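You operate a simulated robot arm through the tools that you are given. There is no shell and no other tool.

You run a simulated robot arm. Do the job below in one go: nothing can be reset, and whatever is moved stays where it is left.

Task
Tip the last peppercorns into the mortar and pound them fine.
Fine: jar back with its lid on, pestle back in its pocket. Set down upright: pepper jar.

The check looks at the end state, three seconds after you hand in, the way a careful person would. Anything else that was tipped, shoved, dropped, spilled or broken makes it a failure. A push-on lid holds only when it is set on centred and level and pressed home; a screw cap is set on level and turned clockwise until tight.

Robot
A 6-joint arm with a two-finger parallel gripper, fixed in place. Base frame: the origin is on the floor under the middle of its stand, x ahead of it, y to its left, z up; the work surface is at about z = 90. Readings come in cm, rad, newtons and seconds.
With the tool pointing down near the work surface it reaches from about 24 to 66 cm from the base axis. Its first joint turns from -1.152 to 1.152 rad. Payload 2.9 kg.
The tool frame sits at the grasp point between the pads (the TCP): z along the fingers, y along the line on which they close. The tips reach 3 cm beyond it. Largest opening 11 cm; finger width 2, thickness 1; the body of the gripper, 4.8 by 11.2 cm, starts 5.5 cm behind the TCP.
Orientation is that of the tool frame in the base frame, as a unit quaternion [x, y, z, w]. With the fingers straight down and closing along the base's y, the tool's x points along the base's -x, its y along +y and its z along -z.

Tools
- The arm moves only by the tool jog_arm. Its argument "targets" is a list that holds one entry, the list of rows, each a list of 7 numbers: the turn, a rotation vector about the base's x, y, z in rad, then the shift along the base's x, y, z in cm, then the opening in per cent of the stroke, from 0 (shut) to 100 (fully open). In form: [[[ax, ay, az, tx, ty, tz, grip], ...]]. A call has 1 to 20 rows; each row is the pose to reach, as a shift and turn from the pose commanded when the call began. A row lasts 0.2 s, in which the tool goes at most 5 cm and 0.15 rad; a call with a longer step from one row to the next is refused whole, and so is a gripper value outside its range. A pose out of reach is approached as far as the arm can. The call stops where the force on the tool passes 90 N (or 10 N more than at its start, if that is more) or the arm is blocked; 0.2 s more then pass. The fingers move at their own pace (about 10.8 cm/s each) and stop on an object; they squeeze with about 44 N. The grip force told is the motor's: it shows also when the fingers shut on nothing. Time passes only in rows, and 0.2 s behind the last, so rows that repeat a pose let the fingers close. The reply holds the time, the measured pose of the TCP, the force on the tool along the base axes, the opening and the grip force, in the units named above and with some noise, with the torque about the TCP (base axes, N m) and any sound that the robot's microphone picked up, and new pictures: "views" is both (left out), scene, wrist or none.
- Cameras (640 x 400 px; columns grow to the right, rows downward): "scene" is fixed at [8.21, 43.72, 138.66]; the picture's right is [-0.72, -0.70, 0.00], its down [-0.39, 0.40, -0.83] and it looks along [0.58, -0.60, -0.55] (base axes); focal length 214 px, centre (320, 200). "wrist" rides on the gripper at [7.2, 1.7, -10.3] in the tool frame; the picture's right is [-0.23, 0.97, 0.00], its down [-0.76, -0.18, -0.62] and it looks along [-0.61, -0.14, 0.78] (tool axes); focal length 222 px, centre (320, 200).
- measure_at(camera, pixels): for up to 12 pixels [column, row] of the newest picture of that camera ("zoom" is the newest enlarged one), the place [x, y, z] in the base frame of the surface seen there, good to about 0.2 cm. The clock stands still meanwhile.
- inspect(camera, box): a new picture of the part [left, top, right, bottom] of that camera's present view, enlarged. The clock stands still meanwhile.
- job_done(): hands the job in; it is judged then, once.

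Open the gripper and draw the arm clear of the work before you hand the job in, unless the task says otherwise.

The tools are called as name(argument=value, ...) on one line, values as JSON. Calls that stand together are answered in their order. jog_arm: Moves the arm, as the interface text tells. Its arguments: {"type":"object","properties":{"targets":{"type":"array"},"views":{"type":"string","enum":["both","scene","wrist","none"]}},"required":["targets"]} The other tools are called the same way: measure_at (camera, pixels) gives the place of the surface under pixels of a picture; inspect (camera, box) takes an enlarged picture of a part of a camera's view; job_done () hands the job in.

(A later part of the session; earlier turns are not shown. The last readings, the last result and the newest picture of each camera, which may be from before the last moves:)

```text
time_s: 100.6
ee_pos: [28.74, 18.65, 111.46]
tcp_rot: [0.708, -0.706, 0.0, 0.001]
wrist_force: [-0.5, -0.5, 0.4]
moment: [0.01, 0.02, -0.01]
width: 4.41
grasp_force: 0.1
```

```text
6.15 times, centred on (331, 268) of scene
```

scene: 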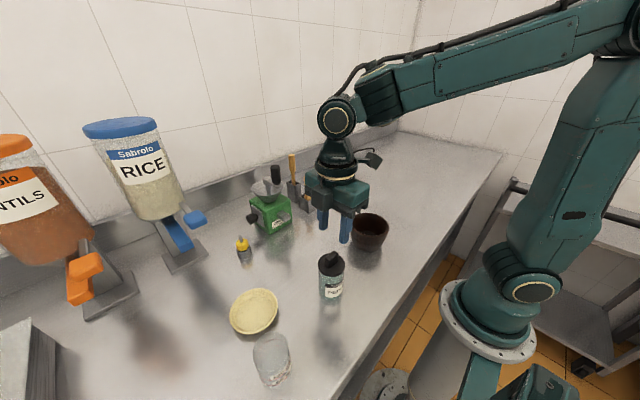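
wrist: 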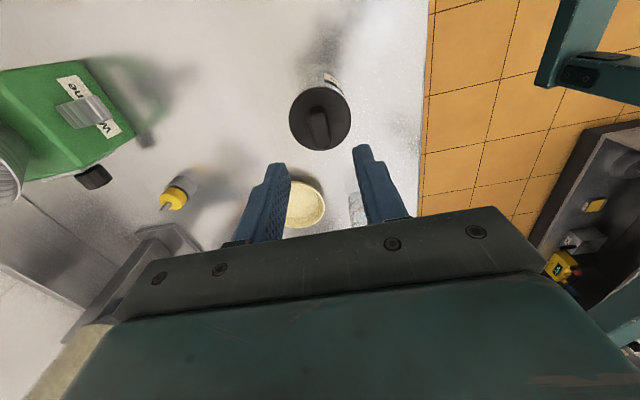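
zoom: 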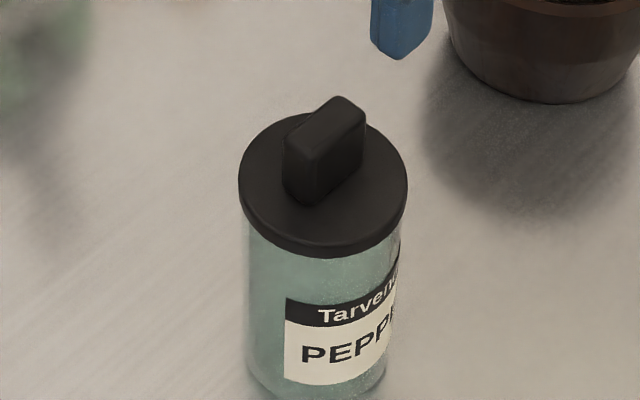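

The lid sits level on the jar. Next is the pestle at about (58, -1.5): I move to a viewing spot near (48, 1, 113), turning the fingers to close along y so the gripper body stays clear of the second pocket.

jog_arm(targets=[[[0, 0, -0.1208, 1.0, -0.8, 1.5, 60], [0, 0, -0.2417, 2.5, -2.2, 3, 60], [0, 0, -0.3625, 4.0, -3.6, 3, 60], [0, 0, -0.4834, 5.6, -5.0, 3, 60], [0, 0, -0.6042, 7.2, -6.5, 3, 60], [0, 0, -0.725, 8.8, -8.0, 3, 60], [0, 0, -0.8459, 10.4, -9.5, 3, 60], [0, 0, -0.9667, 12, -11, 3, 60], [0, 0, -1.0875, 13.6, -12.5, 2.6, 60], [0, 0, -1.2084, 15.2, -13.9, 2.2, 60], [0, 0, -1.3292, 16.7, -15.3, 1.8, 60], [0, 0, -1.45, 18, -16.5, 1.5, 60], [0, 0, -1.5708, 19.3, -17.65, 1.5, 60], [0, 0, -1.5708, 19.3, -17.65, 1.5, 60]]], views="both")

inspect(camera="wrist", box=[240, 60, 400, 200])

inspect(camera="scene", box=[272, 140, 342, 215])

```text
time_s: 103.6
ee_pos: [48.09, 0.92, 113.05]
tcp_rot: [0.001, 1.0, 0.001, 0.0]
wrist_force: [-0.4, 1.3, -0.6]
moment: [0.03, 0.02, -0.02]
width: 6.62
grasp_force: 0.0
```

scene: 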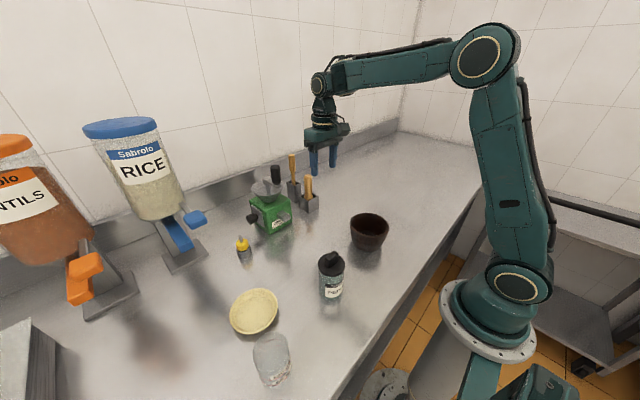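
wrist: 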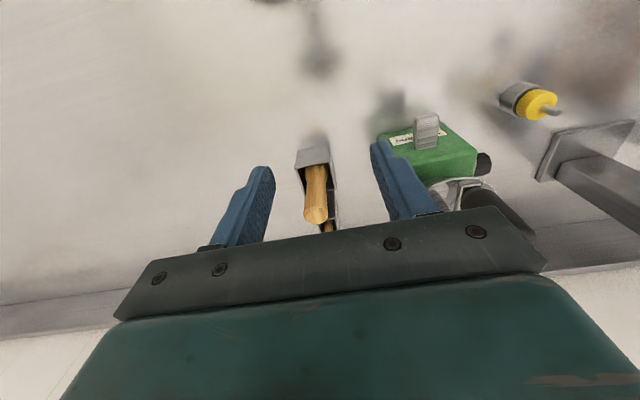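

```text
2.86 times, centred on (320, 130) of wrist
```

zoom: 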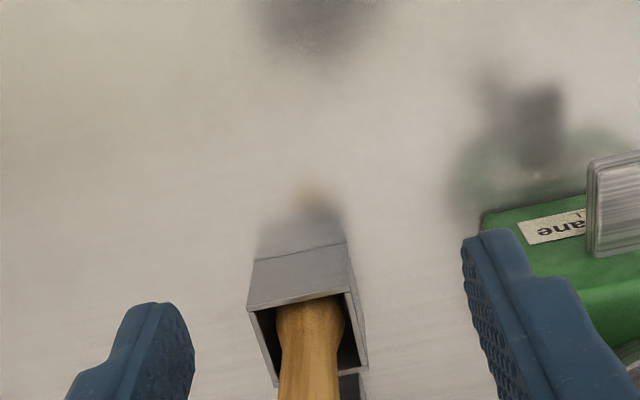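

```text
5.33 times, centred on (307, 178) of scene
```

zoom: 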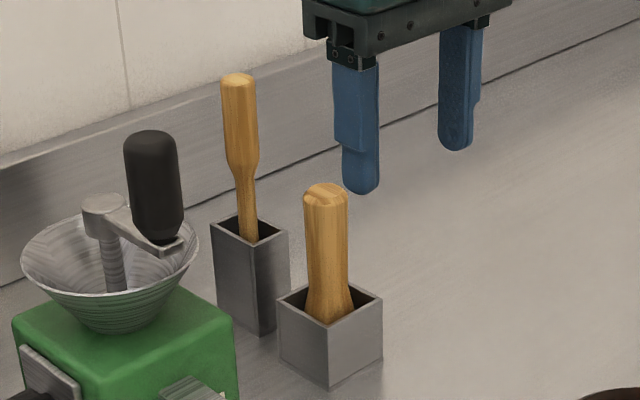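

I measure the pestle and its pocket in this scene zoom.

measure_at(camera="zoom", pixels=[[325, 190], [326, 215], [327, 250], [329, 285], [330, 312], [308, 230], [346, 230], [280, 298], [329, 338], [381, 302], [329, 384], [340, 288]])

inspect(camera="wrist", box=[280, 130, 360, 230])

measure_at(camera="zoom", pixels=[[310, 330], [300, 330], [330, 330], [310, 250], [285, 250], [340, 245], [305, 200], [345, 200], [255, 180], [375, 160], [325, 150], [260, 120]])

```text
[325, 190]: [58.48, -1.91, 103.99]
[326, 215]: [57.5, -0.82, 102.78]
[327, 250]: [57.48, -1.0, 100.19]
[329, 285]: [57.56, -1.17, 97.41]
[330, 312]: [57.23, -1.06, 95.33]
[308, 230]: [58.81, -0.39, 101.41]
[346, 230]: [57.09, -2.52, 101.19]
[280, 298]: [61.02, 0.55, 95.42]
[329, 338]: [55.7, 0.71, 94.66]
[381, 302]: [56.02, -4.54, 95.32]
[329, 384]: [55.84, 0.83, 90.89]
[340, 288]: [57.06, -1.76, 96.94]
```

```text
4.00 times, centred on (320, 180) of wrist
```

zoom: 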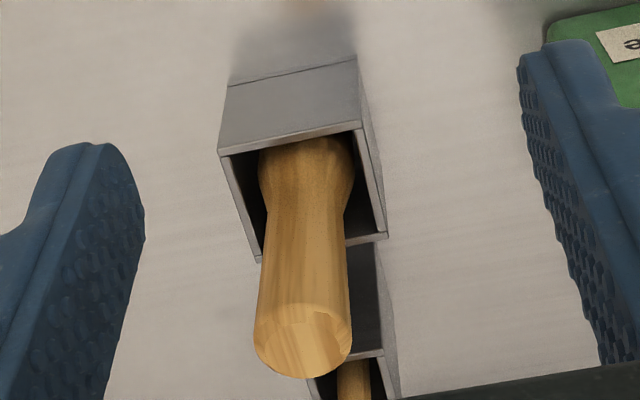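

```text
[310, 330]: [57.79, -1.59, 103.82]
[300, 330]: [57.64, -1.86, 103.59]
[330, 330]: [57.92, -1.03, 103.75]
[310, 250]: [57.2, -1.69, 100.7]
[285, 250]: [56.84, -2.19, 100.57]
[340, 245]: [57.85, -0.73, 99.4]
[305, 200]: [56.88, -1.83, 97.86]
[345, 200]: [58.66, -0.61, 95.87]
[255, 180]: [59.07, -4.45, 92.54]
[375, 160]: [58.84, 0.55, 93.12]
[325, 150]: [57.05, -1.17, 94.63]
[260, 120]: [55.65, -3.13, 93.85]
```

The pestle's handle axis is near (58.1, -1.55), about 2.7 cm thick with its top at z 104. The pocket's outer square is x 55.8–61, y -4.5–0.7, top z 95.4. I move above it at z 109 and check centring.

jog_arm(targets=[[[0, 0, 0, 1.5, -0.4, -0.2, 60], [0, 0, 0, 3.5, -0.9, -0.6, 60], [0, 0, 0, 5.5, -1.4, -1.2, 60], [0, 0, 0, 7.5, -1.9, -2.0, 60], [0, 0, 0, 9.2, -2.3, -3.0, 60], [0, 0, 0, 10.0, -2.42, -4.0, 60], [0, 0, 0, 10.0, -2.42, -4.0, 60]]], views="both")

inspect(camera="wrist", box=[220, 60, 420, 240])

inspect(camera="scene", box=[262, 130, 342, 215])

```text
time_s: 105.2
ee_pos: [57.92, -1.37, 109.03]
tcp_rot: [0.0, 1.0, 0.001, -0.001]
wrist_force: [-0.3, -0.3, 0.3]
moment: [0.02, -0.01, 0.0]
width: 6.59
grasp_force: 0.0
```

scene: 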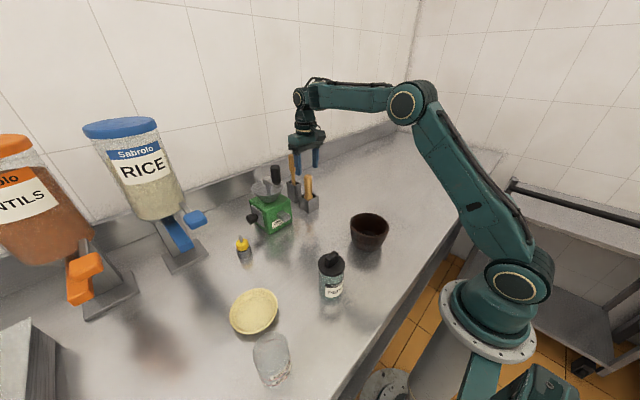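
wrist: 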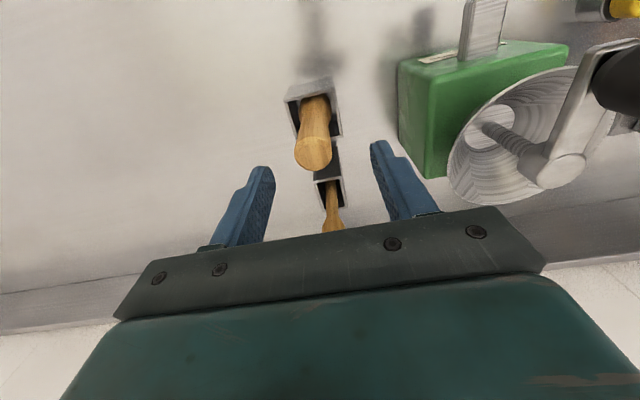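

```text
2.22 times, centred on (320, 150) of wrist
```

zoom: 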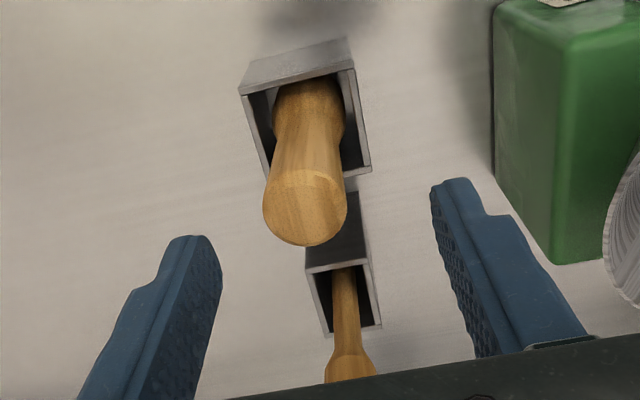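

```text
4.71 times, centred on (302, 172) of scene
```

zoom: 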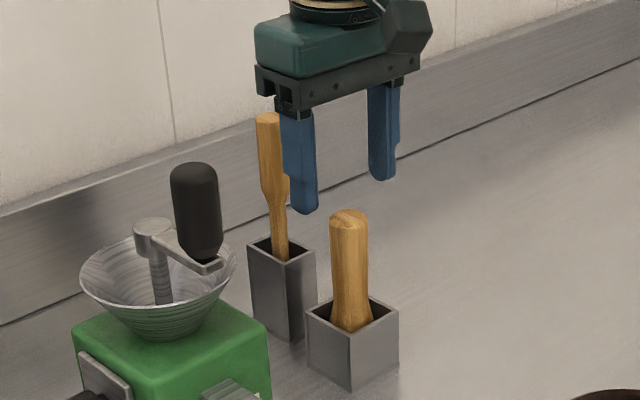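

I measure the handle's top face in the wrist view to centre on it.

measure_at(camera="wrist", pixels=[[313, 153], [298, 155], [328, 150], [313, 166], [313, 140], [305, 162], [322, 162], [313, 120], [303, 110], [325, 110], [288, 101], [335, 90]])

```text
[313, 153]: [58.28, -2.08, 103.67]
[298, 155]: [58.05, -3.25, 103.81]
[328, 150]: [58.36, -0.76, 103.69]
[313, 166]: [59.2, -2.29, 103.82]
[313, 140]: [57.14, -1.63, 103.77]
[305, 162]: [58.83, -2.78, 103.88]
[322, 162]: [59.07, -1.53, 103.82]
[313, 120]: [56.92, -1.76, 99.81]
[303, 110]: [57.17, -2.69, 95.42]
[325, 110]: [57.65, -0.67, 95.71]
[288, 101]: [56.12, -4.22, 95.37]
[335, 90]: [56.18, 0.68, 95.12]
```

The handle's axis is at about (58.2, -1.95). I shift to that and descend to z 99.5 with the fingers open around the handle.

jog_arm(targets=[[[0, 0, 0, 0.15, -0.3, -0.5, 60], [0, 0, 0, 0.28, -0.58, -1.5, 60], [0, 0, 0, 0.28, -0.58, -3.0, 60], [0, 0, 0, 0.28, -0.58, -4.5, 60], [0, 0, 0, 0.28, -0.58, -6.0, 60], [0, 0, 0, 0.28, -0.58, -7.5, 60], [0, 0, 0, 0.28, -0.58, -8.7, 60], [0, 0, 0, 0.28, -0.58, -9.4, 60], [0, 0, 0, 0.28, -0.58, -9.4, 60]]], views="both")

inspect(camera="scene", box=[262, 140, 342, 225])

inspect(camera="wrist", box=[220, 90, 420, 240])

```text
time_s: 107.2
ee_pos: [58.34, -1.93, 99.68]
tcp_rot: [0.0, 1.0, 0.001, -0.001]
wrist_force: [-0.1, -0.4, -0.4]
moment: [-0.02, 0.01, 0.01]
width: 6.58
grasp_force: 0.1
```

scene: 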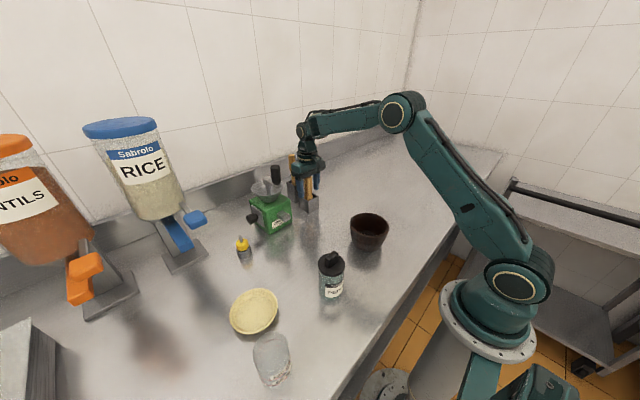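
wrist: 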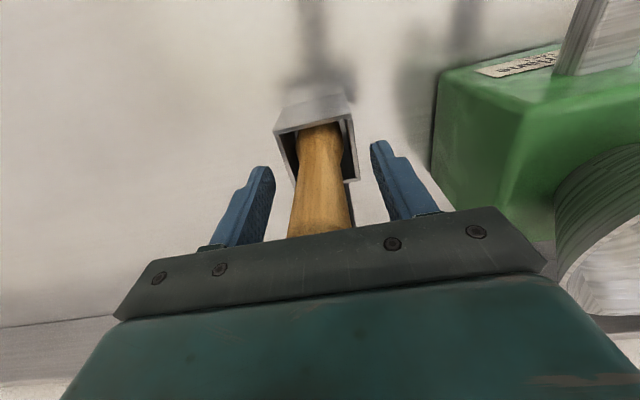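

```text
4.71 times, centred on (302, 182) of scene
```

zoom: 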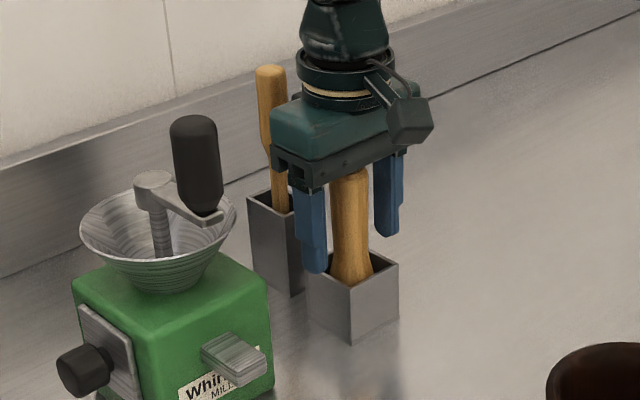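

```text
2.67 times, centred on (320, 165) of wrist
```

zoom: 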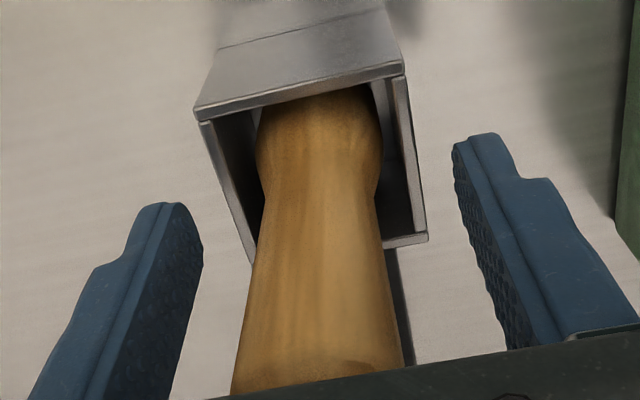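

The handle is between the fingers with clear space each side. I close on it and hold.

jog_arm(targets=[[[0, 0, 0, 0, 0, 0, 45], [0, 0, 0, 0, 0, 0, 30], [0, 0, 0, 0, 0, 0, 15], [0, 0, 0, 0, 0, 0, 0], [0, 0, 0, 0, 0, 0, 0], [0, 0, 0, 0, 0, 0, 0]]], views="both")

inspect(camera="wrist", box=[220, 90, 420, 240])

```text
time_s: 108.6
ee_pos: [58.36, -1.96, 99.61]
tcp_rot: [0.001, 1.0, 0.0, 0.0]
wrist_force: [0.5, -0.1, 0.5]
moment: [-0.11, -0.02, -0.01]
width: 2.86
grasp_force: 44.2
```

scene: 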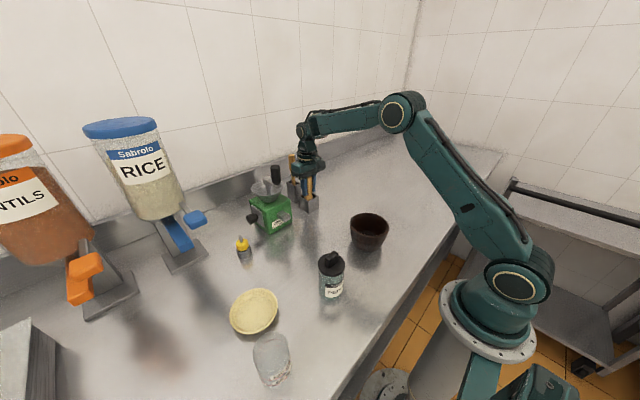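
wrist: 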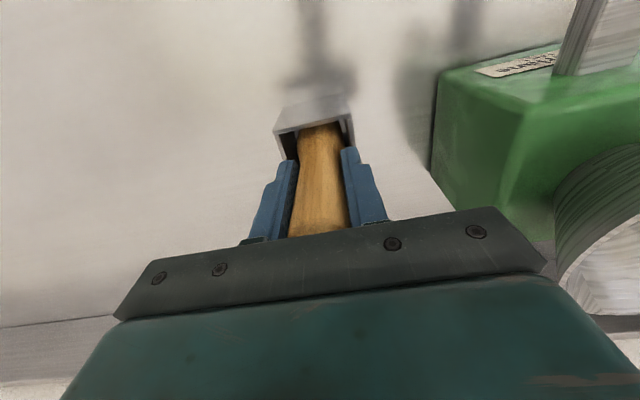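

```text
2.67 times, centred on (320, 165) of wrist
```

zoom: 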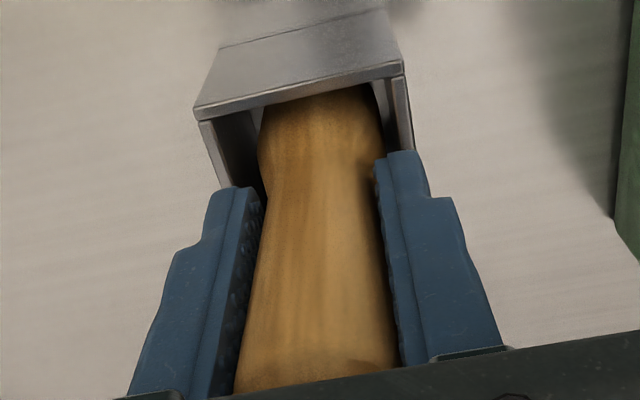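

Firm grip (2.86 cm, 44 N). I lift slowly out of the pocket, 8 cm.

jog_arm(targets=[[[0, 0, 0, 0, 0, 0.3, 0], [0, 0, 0, 0, 0, 0.7, 0], [0, 0, 0, 0, 0, 1.2, 0], [0, 0, 0, 0, 0, 1.8, 0], [0, 0, 0, 0, 0, 2.5, 0], [0, 0, 0, 0, 0, 3.2, 0], [0, 0, 0, 0, 0, 4.0, 0], [0, 0, 0, 0, 0, 4.8, 0], [0, 0, 0, 0, 0, 5.6, 0], [0, 0, 0, 0, 0, 6.4, 0], [0, 0, 0, 0, 0, 7.2, 0], [0, 0, 0, 0, 0, 8.0, 0], [0, 0, 0, 0, 0, 8.0, 0]]], views="both")

inspect(camera="scene", box=[262, 130, 342, 225])

```text
time_s: 111.4
ee_pos: [58.25, -1.99, 107.64]
tcp_rot: [0.0, 1.0, 0.001, -0.001]
wrist_force: [-0.6, -0.6, -1.1]
moment: [-0.03, 0.03, 0.02]
width: 2.88
grasp_force: 44.3
```

scene: 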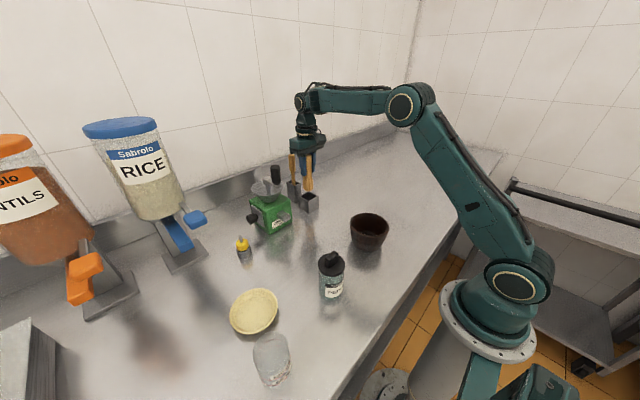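
wrist: 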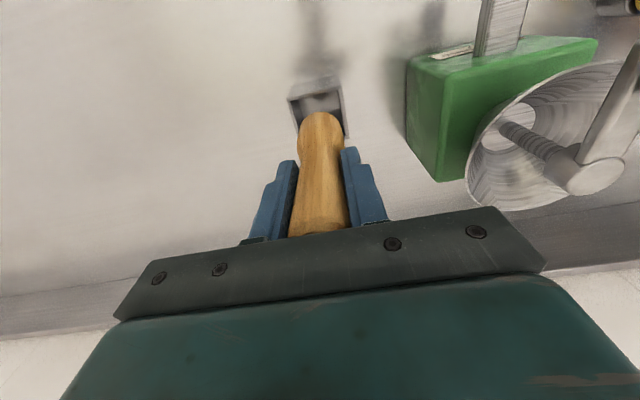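

```text
4.21 times, centred on (302, 178) of scene
```

zoom: 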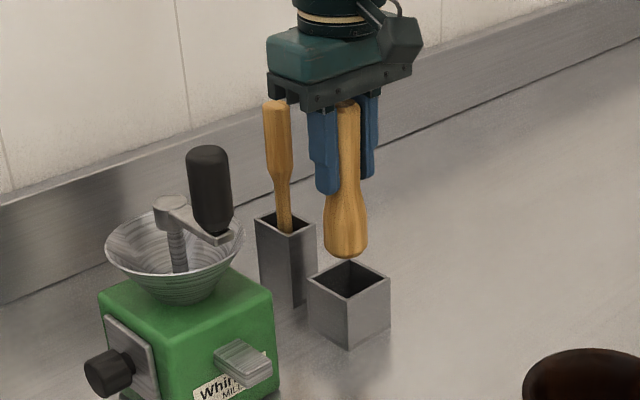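

The pestle is clear of the pocket, its bottom about 9.85 cm below the TCP. I carry it back over to above the mortar at z 112.

jog_arm(targets=[[[0, 0, 0, -0.6, 0, 0.4, 0], [0, 0, 0, -1.8, 0, 1.0, 0], [0, 0, 0, -3.5, 0, 1.8, 0], [0, 0, 0, -5.5, 0, 2.6, 0], [0, 0, 0, -7.7, 0, 3.4, 0], [0, 0, 0, -10, 0, 4.2, 0], [0, 0, 0, -12.3, 0, 4.4, 0], [0, 0, 0, -14.6, 0, 4.4, 0], [0, 0, 0, -16.9, 0, 4.4, 0], [0, 0, 0, -19.2, 0, 4.4, 0], [0, 0, 0, -21.3, 0.05, 4.4, 0], [0, 0, 0, -23.2, 0.09, 4.4, 0], [0, 0, 0, -24.7, 0.09, 4.4, 0], [0, 0, 0, -25.7, 0.09, 4.4, 0], [0, 0, 0, -26.15, 0.09, 4.4, 0], [0, 0, 0, -26.15, 0.09, 4.4, 0]]], views="both")

inspect(camera="scene", box=[320, 150, 420, 260])

inspect(camera="wrist", box=[220, 0, 420, 160])

```text
time_s: 114.8
ee_pos: [32.05, -1.87, 112.07]
tcp_rot: [-0.001, 1.0, 0.0, 0.0]
wrist_force: [0.3, -0.7, -1.4]
moment: [0.0, 0.01, -0.01]
width: 2.89
grasp_force: 44.0
```

scene: 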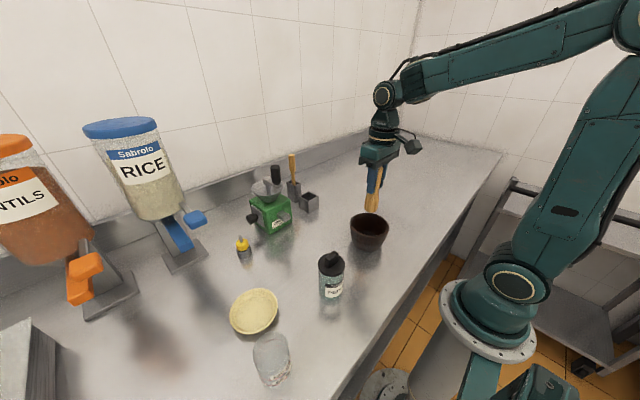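
wrist: 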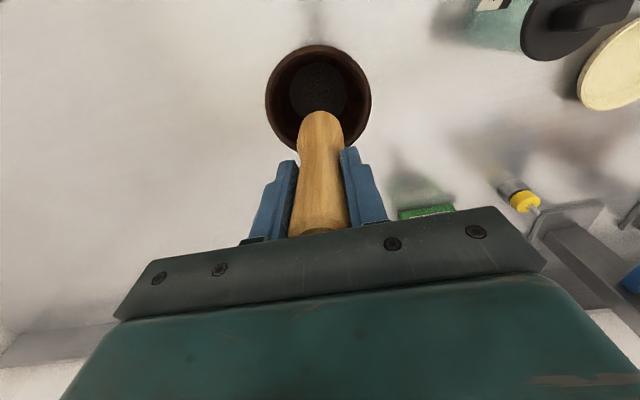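

```text
3.64 times, centred on (370, 205) of scene
```

zoom: 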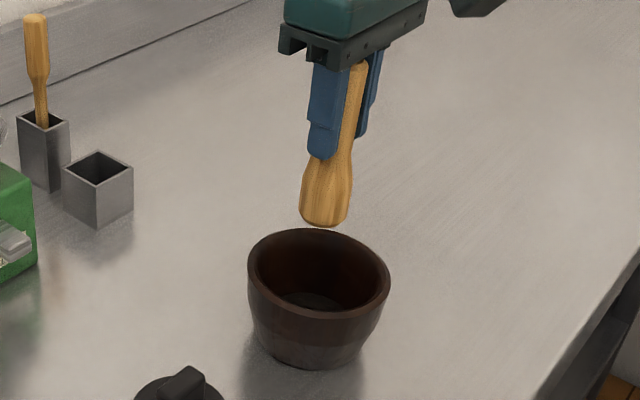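

```text
2.50 times, centred on (320, 80) of wrist
```

zoom: 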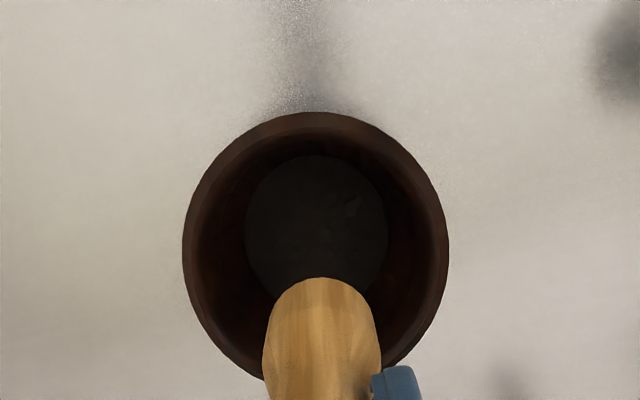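

The mortar's floor looks covered with pepper (dark grains at (320,90) in the wrist view). I measure the mortar rim and pestle tip in this view for alignment.

measure_at(camera="zoom", pixels=[[188, 240], [443, 240], [315, 118], [220, 165], [412, 165], [230, 345], [415, 340], [320, 200], [260, 220], [370, 220], [322, 290], [322, 340]])

inspect(camera="scene", box=[340, 155, 390, 215])

measure_at(camera="zoom", pixels=[[350, 80], [340, 120], [310, 250], [300, 300], [340, 300], [265, 300], [340, 250], [318, 340], [290, 340], [350, 330], [360, 100], [325, 210]])

```text
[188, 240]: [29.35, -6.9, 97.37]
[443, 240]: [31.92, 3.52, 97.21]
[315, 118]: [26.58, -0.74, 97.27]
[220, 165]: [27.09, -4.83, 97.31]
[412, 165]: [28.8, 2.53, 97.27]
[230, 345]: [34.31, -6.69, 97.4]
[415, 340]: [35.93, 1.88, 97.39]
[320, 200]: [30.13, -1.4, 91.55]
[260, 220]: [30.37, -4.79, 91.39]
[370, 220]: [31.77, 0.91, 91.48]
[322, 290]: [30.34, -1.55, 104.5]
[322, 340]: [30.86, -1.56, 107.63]
```

```text
6.67 times, centred on (365, 185) of scene
```

zoom: 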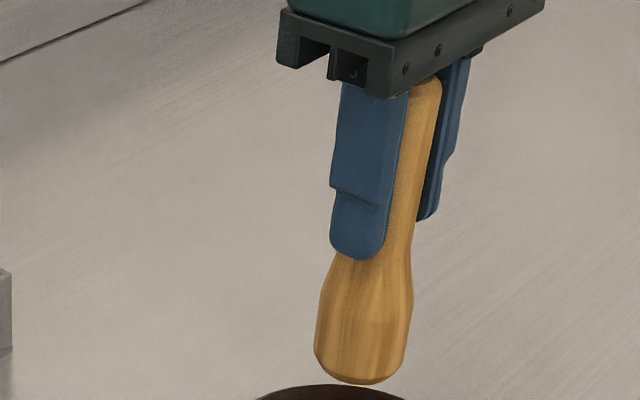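

```text
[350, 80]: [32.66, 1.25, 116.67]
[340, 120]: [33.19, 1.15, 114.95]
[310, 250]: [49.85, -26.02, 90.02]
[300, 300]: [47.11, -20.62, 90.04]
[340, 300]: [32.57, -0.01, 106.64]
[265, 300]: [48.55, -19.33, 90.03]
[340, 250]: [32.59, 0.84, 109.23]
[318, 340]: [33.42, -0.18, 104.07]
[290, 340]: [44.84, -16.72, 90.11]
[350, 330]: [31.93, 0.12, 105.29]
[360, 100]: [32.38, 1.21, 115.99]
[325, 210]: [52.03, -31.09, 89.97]
```

The pestle hangs straight, and the mortar centre fits at (31.85, -1.95) with the pepper surface at about z 91.5. I lower the pestle into the mortar, centred, to about 0.6 cm above the pepper.

jog_arm(targets=[[[0, 0, 0, -0.1, -0.04, -0.8, 0], [0, 0, 0, -0.2, -0.08, -2, 0], [0, 0, 0, -0.2, -0.08, -3.5, 0], [0, 0, 0, -0.2, -0.08, -5, 0], [0, 0, 0, -0.2, -0.08, -6.5, 0], [0, 0, 0, -0.2, -0.08, -7.8, 0], [0, 0, 0, -0.2, -0.08, -8.8, 0], [0, 0, 0, -0.2, -0.08, -9.5, 0], [0, 0, 0, -0.2, -0.08, -9.8, 0]]], views="both")

inspect(camera="scene", box=[330, 165, 410, 260])

```text
time_s: 116.8
ee_pos: [32.02, -1.94, 102.18]
tcp_rot: [0.0, 1.0, 0.001, -0.002]
wrist_force: [1.0, 0.8, -1.9]
moment: [0.01, -0.01, -0.02]
width: 2.86
grasp_force: 44.0
```

scene: 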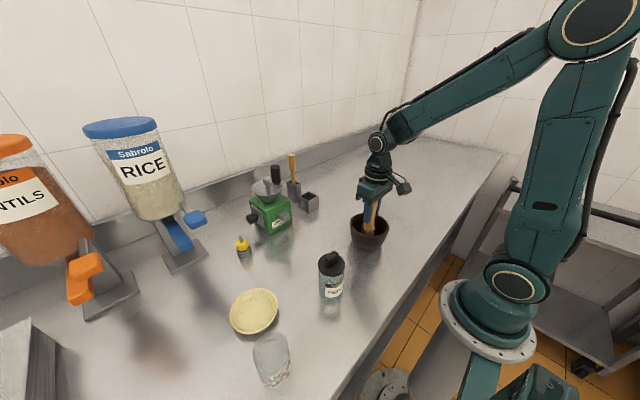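
wrist: 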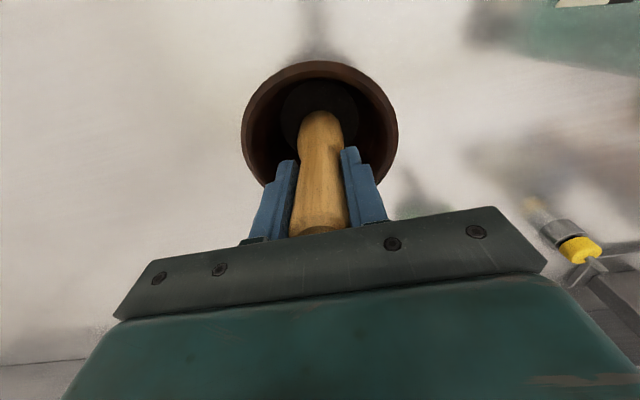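

```text
4.21 times, centred on (370, 212) of scene
```

zoom: 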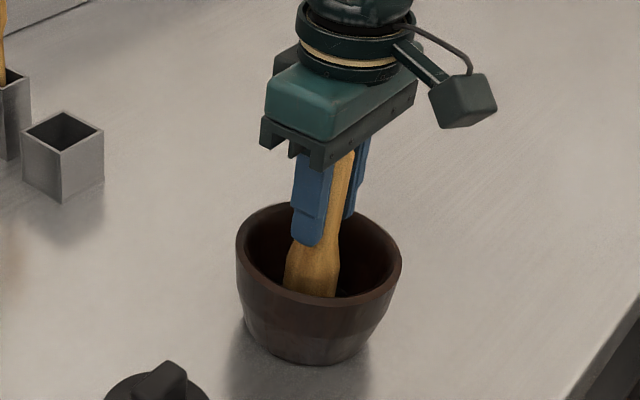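

The pestle is inside the mortar near its middle. I go down in small steps to find the contact height.

jog_arm(targets=[[[0, 0, 0, 0, 0, -0.2, 0], [0, 0, 0, 0, 0, -0.4, 0], [0, 0, 0, 0, 0, -0.6, 0], [0, 0, 0, 0, 0, -0.75, 0]]], views="none")

```text
time_s: 117.8
ee_pos: [32.0, -1.83, 101.4]
tcp_rot: [0.0, 1.0, 0.002, -0.002]
wrist_force: [0.6, -0.8, -1.5]
moment: [-0.04, 0.01, 0.01]
width: 2.85
grasp_force: 43.5
```

jog_arm(targets=[[[0, 0, 0, 0, 0, -0.1, 0], [0, 0, 0, 0, 0, -0.2, 0], [0, 0, 0, 0, 0, -0.3, 0]]], views="none")

```text
time_s: 118.6
ee_pos: [32.04, -1.78, 101.15]
tcp_rot: [0.0, 1.0, 0.001, 0.0]
wrist_force: [-0.2, -0.4, -1.7]
moment: [0.03, 0.02, 0.0]
width: 2.87
grasp_force: 44.4
```

Still free at z 101.15 (only the pestle's weight reads), so I continue down gently.

jog_arm(targets=[[[0, 0, 0, 0, 0, -0.1, 0], [0, 0, 0, 0, 0, -0.2, 0], [0, 0, 0, 0, 0, -0.3, 0]]], views="none")

```text
time_s: 119.4
ee_pos: [32.06, -1.81, 101.06]
tcp_rot: [0.0, 1.0, 0.0, 0.0]
wrist_force: [-3.8, -1.4, 15.6]
moment: [-0.35, 0.46, 0.01]
width: 2.87
grasp_force: 44.4
```

Contact is at about z 101.0 with 16 N. I raise the pestle and pound with a few measured strokes, ending pressed down to read the force.

jog_arm(targets=[[[0, 0, 0, 0, 0, 1.2, 0], [0, 0, 0, 0, 0, 2.5, 0], [0, 0, 0, 0, 0, 1.0, 0], [0, 0, 0, 0, 0, 0, 0], [0, 0, 0, 0, 0, -0.1, 0], [0, 0, 0, 0, 0, 1.2, 0], [0, 0, 0, 0, 0, 2.5, 0], [0, 0, 0, 0, 0, 1.0, 0], [0, 0, 0, 0, 0, 0, 0], [0, 0, 0, 0, 0, -0.1, 0], [0, 0, 0, 0, 0, 1.2, 0], [0, 0, 0, 0, 0, 2.5, 0], [0, 0, 0, 0, 0, 1.0, 0], [0, 0, 0, 0, 0, 0, 0], [0, 0, 0, 0, 0, -0.1, 0]]], views="both")

inspect(camera="wrist", box=[220, 40, 420, 240])

inspect(camera="scene", box=[330, 165, 410, 260])

```text
time_s: 122.6
ee_pos: [32.05, -1.89, 100.84]
tcp_rot: [0.0, 1.0, 0.001, 0.002]
wrist_force: [-7.8, 0.8, 35.4]
moment: [0.52, 0.25, 0.05]
width: 2.88
grasp_force: 44.3
```

scene: 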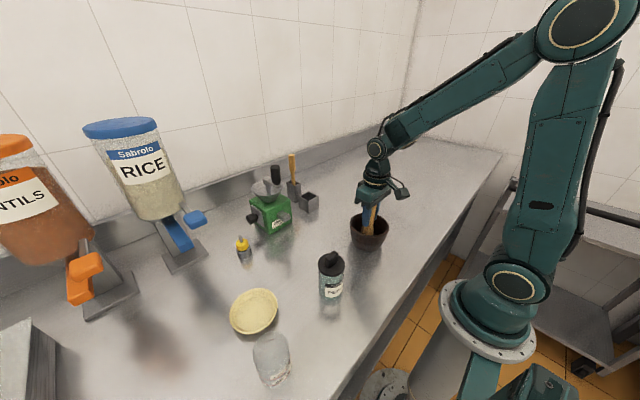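
wrist: 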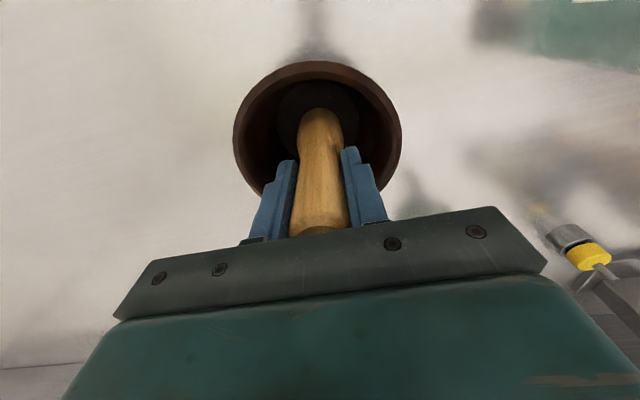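

```text
2.00 times, centred on (320, 140) of wrist
```

zoom: 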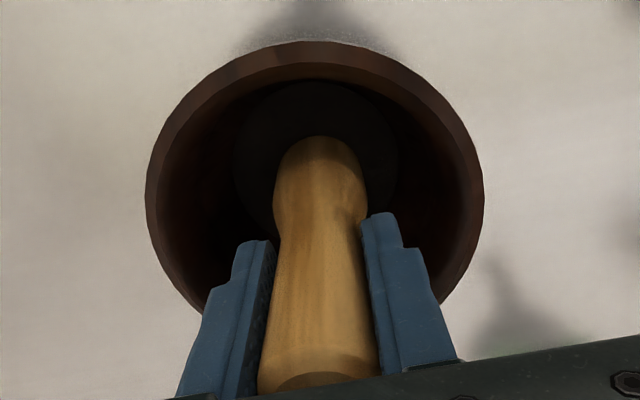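

```text
4.21 times, centred on (370, 212) of scene
```

zoom: 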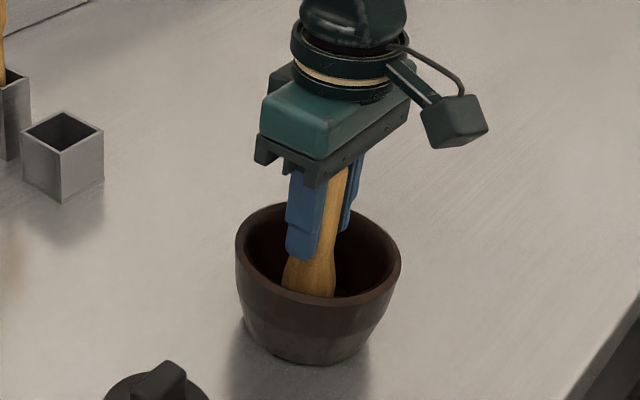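

35 N was reached at the last press. I keep pounding, four more strokes spread slightly around the middle.

jog_arm(targets=[[[0, 0, 0, 0.1, 0, 1.3, 0], [0, 0, 0, 0.4, 0, 2.6, 0], [0, 0, 0, 0.4, 0, 1.1, 0], [0, 0, 0, 0.4, 0, 0.05, 0], [0, 0, 0, 0.4, 0, 0, 0], [0, 0, 0, 0.2, 0, 1.3, 0], [0, 0, 0, -0.6, 0, 2.6, 0], [0, 0, 0, -0.6, 0, 1.1, 0], [0, 0, 0, -0.6, 0, 0.05, 0], [0, 0, 0, -0.6, 0, 0, 0], [0, 0, 0, -0.4, 0, 1.3, 0], [0, 0, 0, -0.1, 0.5, 2.6, 0], [0, 0, 0, -0.1, 0.5, 1.1, 0], [0, 0, 0, -0.1, 0.5, 0.05, 0], [0, 0, 0, -0.1, 0.5, 0, 0], [0, 0, 0, -0.1, 0.2, 1.3, 0], [0, 0, 0, -0.1, -0.6, 2.6, 0], [0, 0, 0, -0.1, -0.6, 1.1, 0], [0, 0, 0, -0.1, -0.6, 0.05, 0], [0, 0, 0, -0.1, -0.6, 0, 0]]], views="none")

```text
time_s: 126.8
ee_pos: [31.81, -2.51, 100.92]
tcp_rot: [0.001, 1.0, 0.0, 0.0]
wrist_force: [-9.1, -0.5, 32.9]
moment: [0.19, 0.36, 0.03]
width: 2.88
grasp_force: 44.2
```

I raise the pestle out to see how the pepper looks now.

jog_arm(targets=[[[0, 0, 0, 0.05, 0.2, 0.6, 0], [0, 0, 0, 0.1, 0.5, 2, 0], [0, 0, 0, 0.1, 0.55, 4, 0], [0, 0, 0, 0.1, 0.55, 6, 0], [0, 0, 0, 0.1, 0.55, 8, 0], [0, 0, 0, 0.1, 0.55, 10, 0], [0, 0, 0, 0.1, 0.55, 11, 0], [0, 0, 0, 0.1, 0.55, 11, 0]]], views="both")

inspect(camera="wrist", box=[260, 35, 380, 135])

inspect(camera="scene", box=[345, 205, 395, 255])

```text
time_s: 128.6
ee_pos: [31.9, -1.94, 111.68]
tcp_rot: [-0.001, 1.0, 0.0, -0.001]
wrist_force: [0.4, 1.0, -2.0]
moment: [0.07, 0.01, -0.03]
width: 2.88
grasp_force: 44.0
```

scene: 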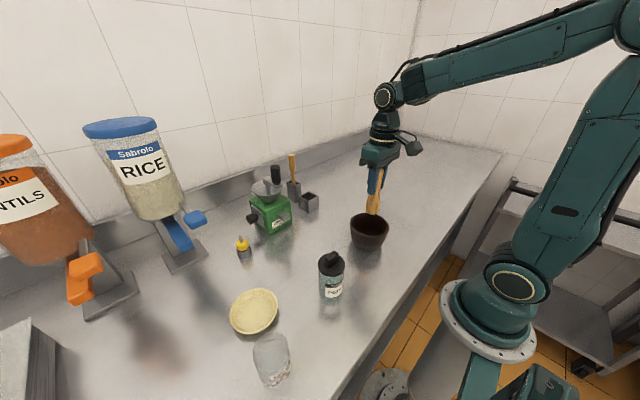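
wrist: 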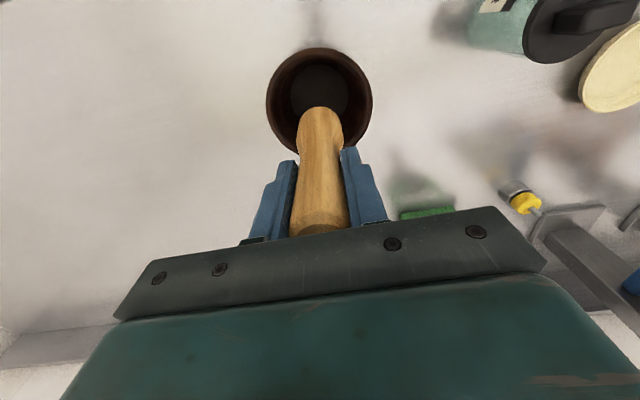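

```text
4.00 times, centred on (320, 85) of wrist
```

zoom: 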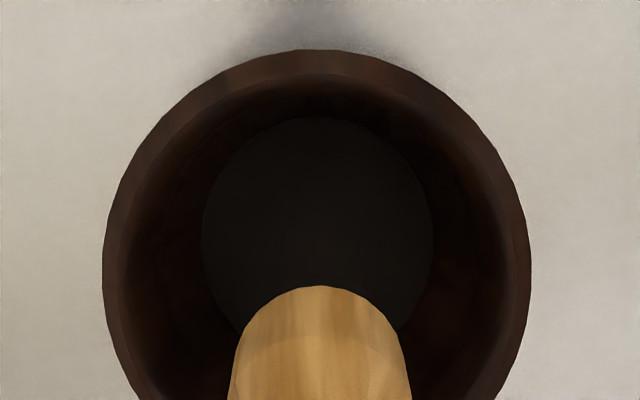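

```text
8.00 times, centred on (370, 230) of scene
```

zoom: 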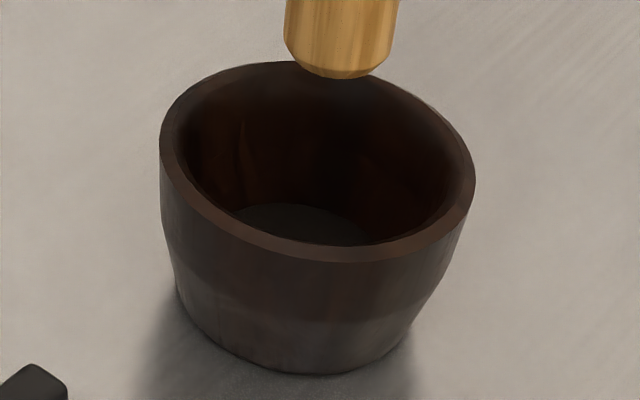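

The floor now looks smooth and dark rather than grainy. I zoom right in on it to judge the fineness.

inspect(camera="wrist", box=[296, 62, 346, 102])

inspect(camera="scene", box=[356, 222, 384, 240])

measure_at(camera="wrist", pixels=[[310, 85], [325, 85], [318, 75], [305, 95], [340, 95], [300, 90], [290, 80], [350, 80]])

```text
10.00 times, centred on (321, 82) of wrist
```

zoom: 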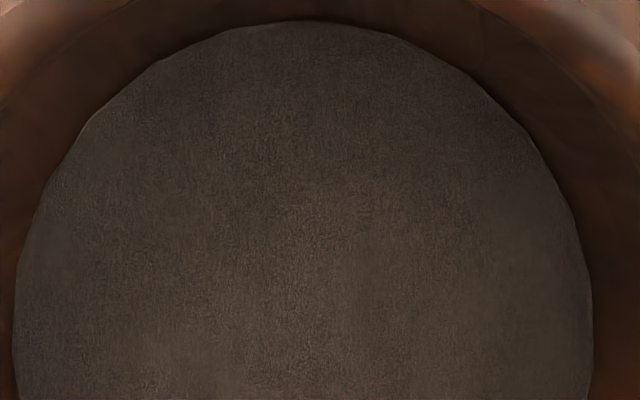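

```text
16.00 times, centred on (370, 231) of scene
```

zoom: 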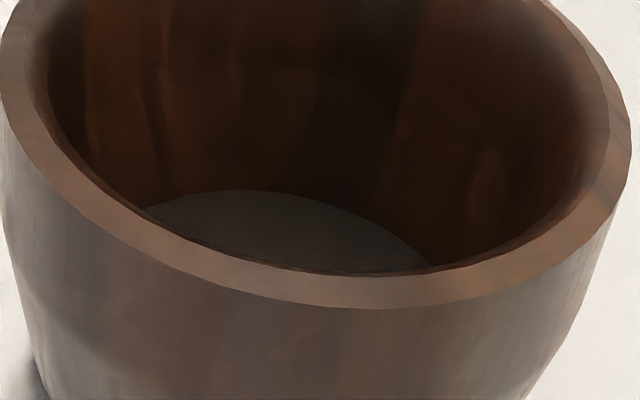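

```text
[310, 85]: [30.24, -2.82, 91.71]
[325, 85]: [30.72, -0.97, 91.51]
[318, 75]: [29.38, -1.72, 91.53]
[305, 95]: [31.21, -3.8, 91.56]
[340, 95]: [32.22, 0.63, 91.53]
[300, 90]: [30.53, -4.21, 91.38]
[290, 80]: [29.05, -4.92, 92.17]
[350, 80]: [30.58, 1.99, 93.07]
```

The zoom shows an even, fine grey texture. To be on the safe side I give it another round of strokes, slightly firmer and moved about.

jog_arm(targets=[[[0, 0, 0, 0, 0, -2, 0], [0, 0, 0, 0, 0, -4.5, 0], [0, 0, 0, 0, 0, -7, 0], [0, 0, 0, 0, 0, -8.4, 0], [0, 0, 0, 0, 0, -9.9, 0], [0, 0, 0, 0, 0, -10.95, 0], [0, 0, 0, 0, 0, -11.05, 0], [0, 0, 0, 0, 0, -9.7, 0], [0, 0, 0, 0.5, 0.3, -8.4, 0], [0, 0, 0, 0.5, 0.3, -9.9, 0], [0, 0, 0, 0.5, 0.3, -10.95, 0], [0, 0, 0, 0.5, 0.3, -11.05, 0], [0, 0, 0, 0.4, 0.2, -9.7, 0], [0, 0, 0, -0.5, 0.3, -8.4, 0], [0, 0, 0, -0.5, 0.3, -9.9, 0], [0, 0, 0, -0.5, 0.3, -10.95, 0], [0, 0, 0, -0.5, 0.3, -11.05, 0]]], views="none")

jog_arm(targets=[[[0, 0, 0, 0.1, -0.1, 1.3, 0], [0, 0, 0, 0.5, -0.5, 2.6, 0], [0, 0, 0, 0.5, -0.5, 1.1, 0], [0, 0, 0, 0.5, -0.5, 0.1, 0], [0, 0, 0, 0.5, -0.5, 0, 0], [0, 0, 0, 0.5, -0.5, 1.3, 0], [0, 0, 0, 0.9, -0.7, 2.6, 0], [0, 0, 0, 0.9, -0.7, 1.1, 0], [0, 0, 0, 0.9, -0.7, 0.1, 0], [0, 0, 0, 0.9, -0.7, 0, 0], [0, 0, 0, 0.7, -0.5, 1.3, 0], [0, 0, 0, 0.5, -0.3, 2.6, 0], [0, 0, 0, 0.5, -0.3, 1.1, 0], [0, 0, 0, 0.5, -0.3, 0.1, 0], [0, 0, 0, 0.5, -0.3, 0, 0], [0, 0, 0, 0.5, -0.3, 1.3, 0], [0, 0, 0, 0.5, -0.3, 2.6, 0], [0, 0, 0, 0.5, -0.3, 1.1, 0], [0, 0, 0, 0.5, -0.3, 0.1, 0], [0, 0, 0, 0.5, -0.3, 0, 0]]], views="both")

inspect(camera="scene", box=[330, 165, 410, 260])

```text
time_s: 132.2
ee_pos: [31.5, -1.75, 100.78]
tcp_rot: [0.0, 1.0, 0.001, 0.002]
wrist_force: [-6.4, 2.3, 36.4]
moment: [-0.24, 0.18, 0.04]
width: 2.9
grasp_force: 43.8
```

```text
time_s: 136.4
ee_pos: [32.12, -1.93, 100.84]
tcp_rot: [0.0, 1.0, 0.0, 0.002]
wrist_force: [-9.8, -2.0, 33.9]
moment: [-0.45, 0.42, -0.05]
width: 2.87
grasp_force: 43.9
```

scene: 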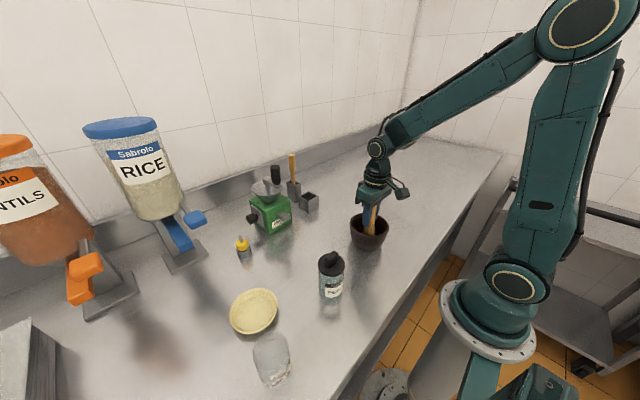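
wrist: 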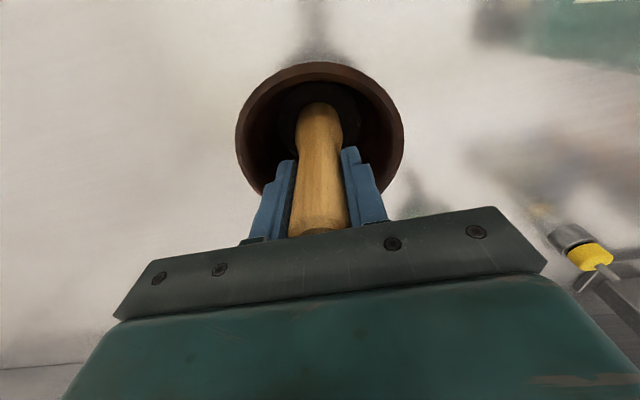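

```text
4.21 times, centred on (370, 212) of scene
```

zoom: 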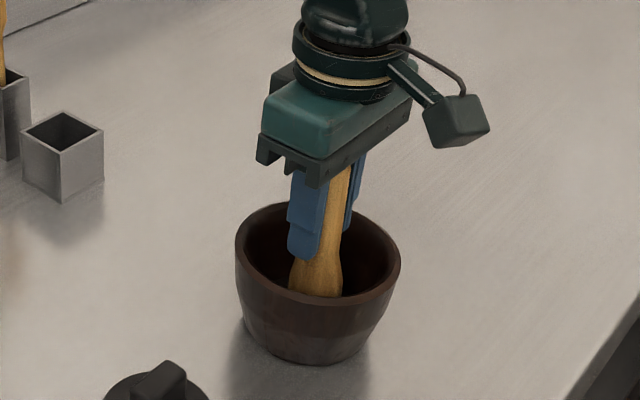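

About fourteen strokes are done at roughly 35 N. I raise the pestle and look at the pepper and the pestle's posture.

jog_arm(targets=[[[0, 0, 0, 0, 0, 0.6, 0], [0, 0, 0, 0, 0, 2, 0], [0, 0, 0, 0, 0, 4, 0], [0, 0, 0, 0, 0, 6, 0], [0, 0, 0, 0, 0, 8, 0], [0, 0, 0, 0, 0, 10, 0], [0, 0, 0, 0, 0, 11.2, 0], [0, 0, 0, 0, 0, 11.2, 0]]], views="both")

inspect(camera="wrist", box=[296, 60, 346, 100])

inspect(camera="scene", box=[335, 155, 405, 260])

inspect(camera="wrist", box=[220, 30, 420, 240])

```text
time_s: 138.2
ee_pos: [32.05, -2.08, 111.86]
tcp_rot: [0.0, 1.0, 0.001, -0.001]
wrist_force: [-0.7, 0.2, -1.4]
moment: [-0.04, -0.03, 0.02]
width: 2.89
grasp_force: 43.8
```

scene: 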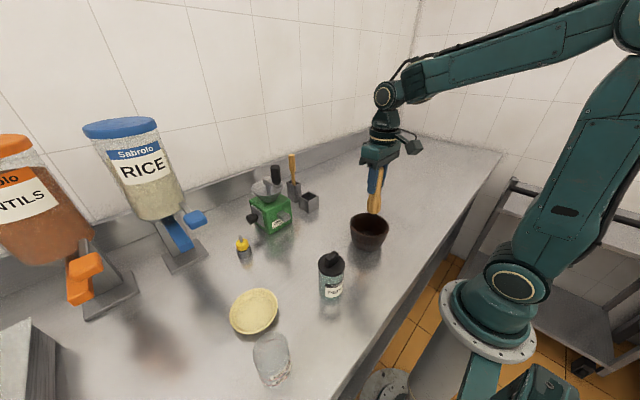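
wrist: 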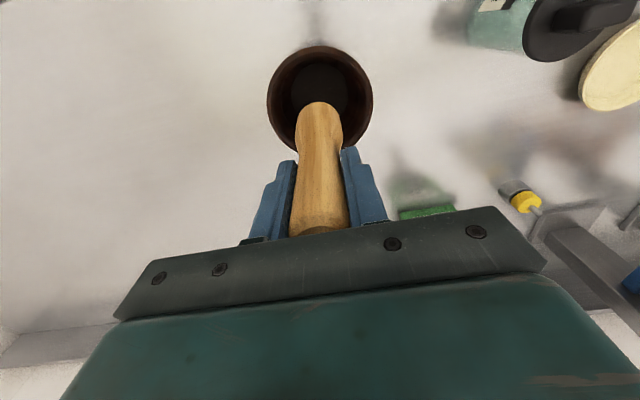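

```text
10.00 times, centred on (321, 80) of wrist
```

zoom: 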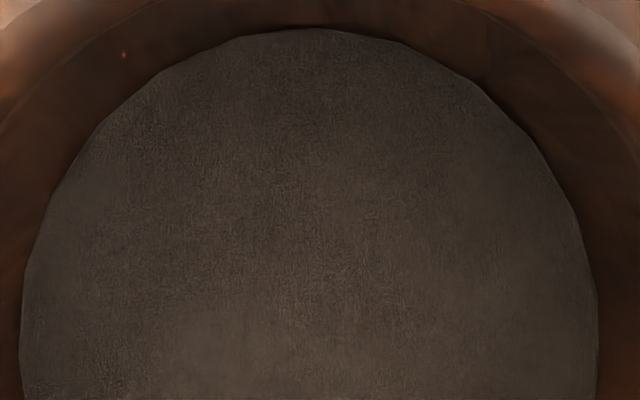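

```text
3.81 times, centred on (370, 208) of scene
```

zoom: 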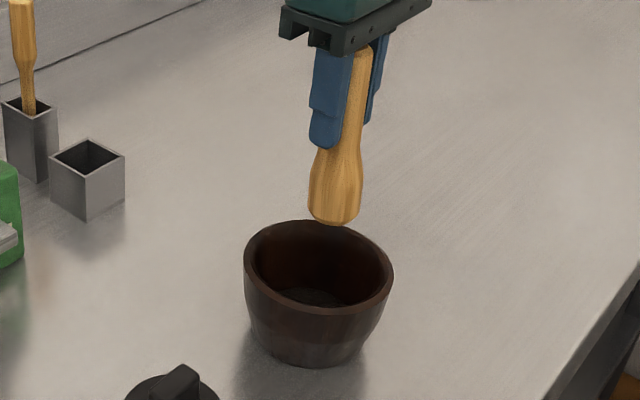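

```text
1.90 times, centred on (320, 135) of wrist
```

zoom: 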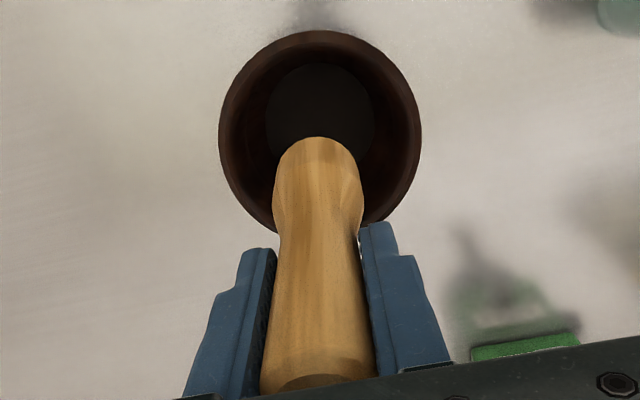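

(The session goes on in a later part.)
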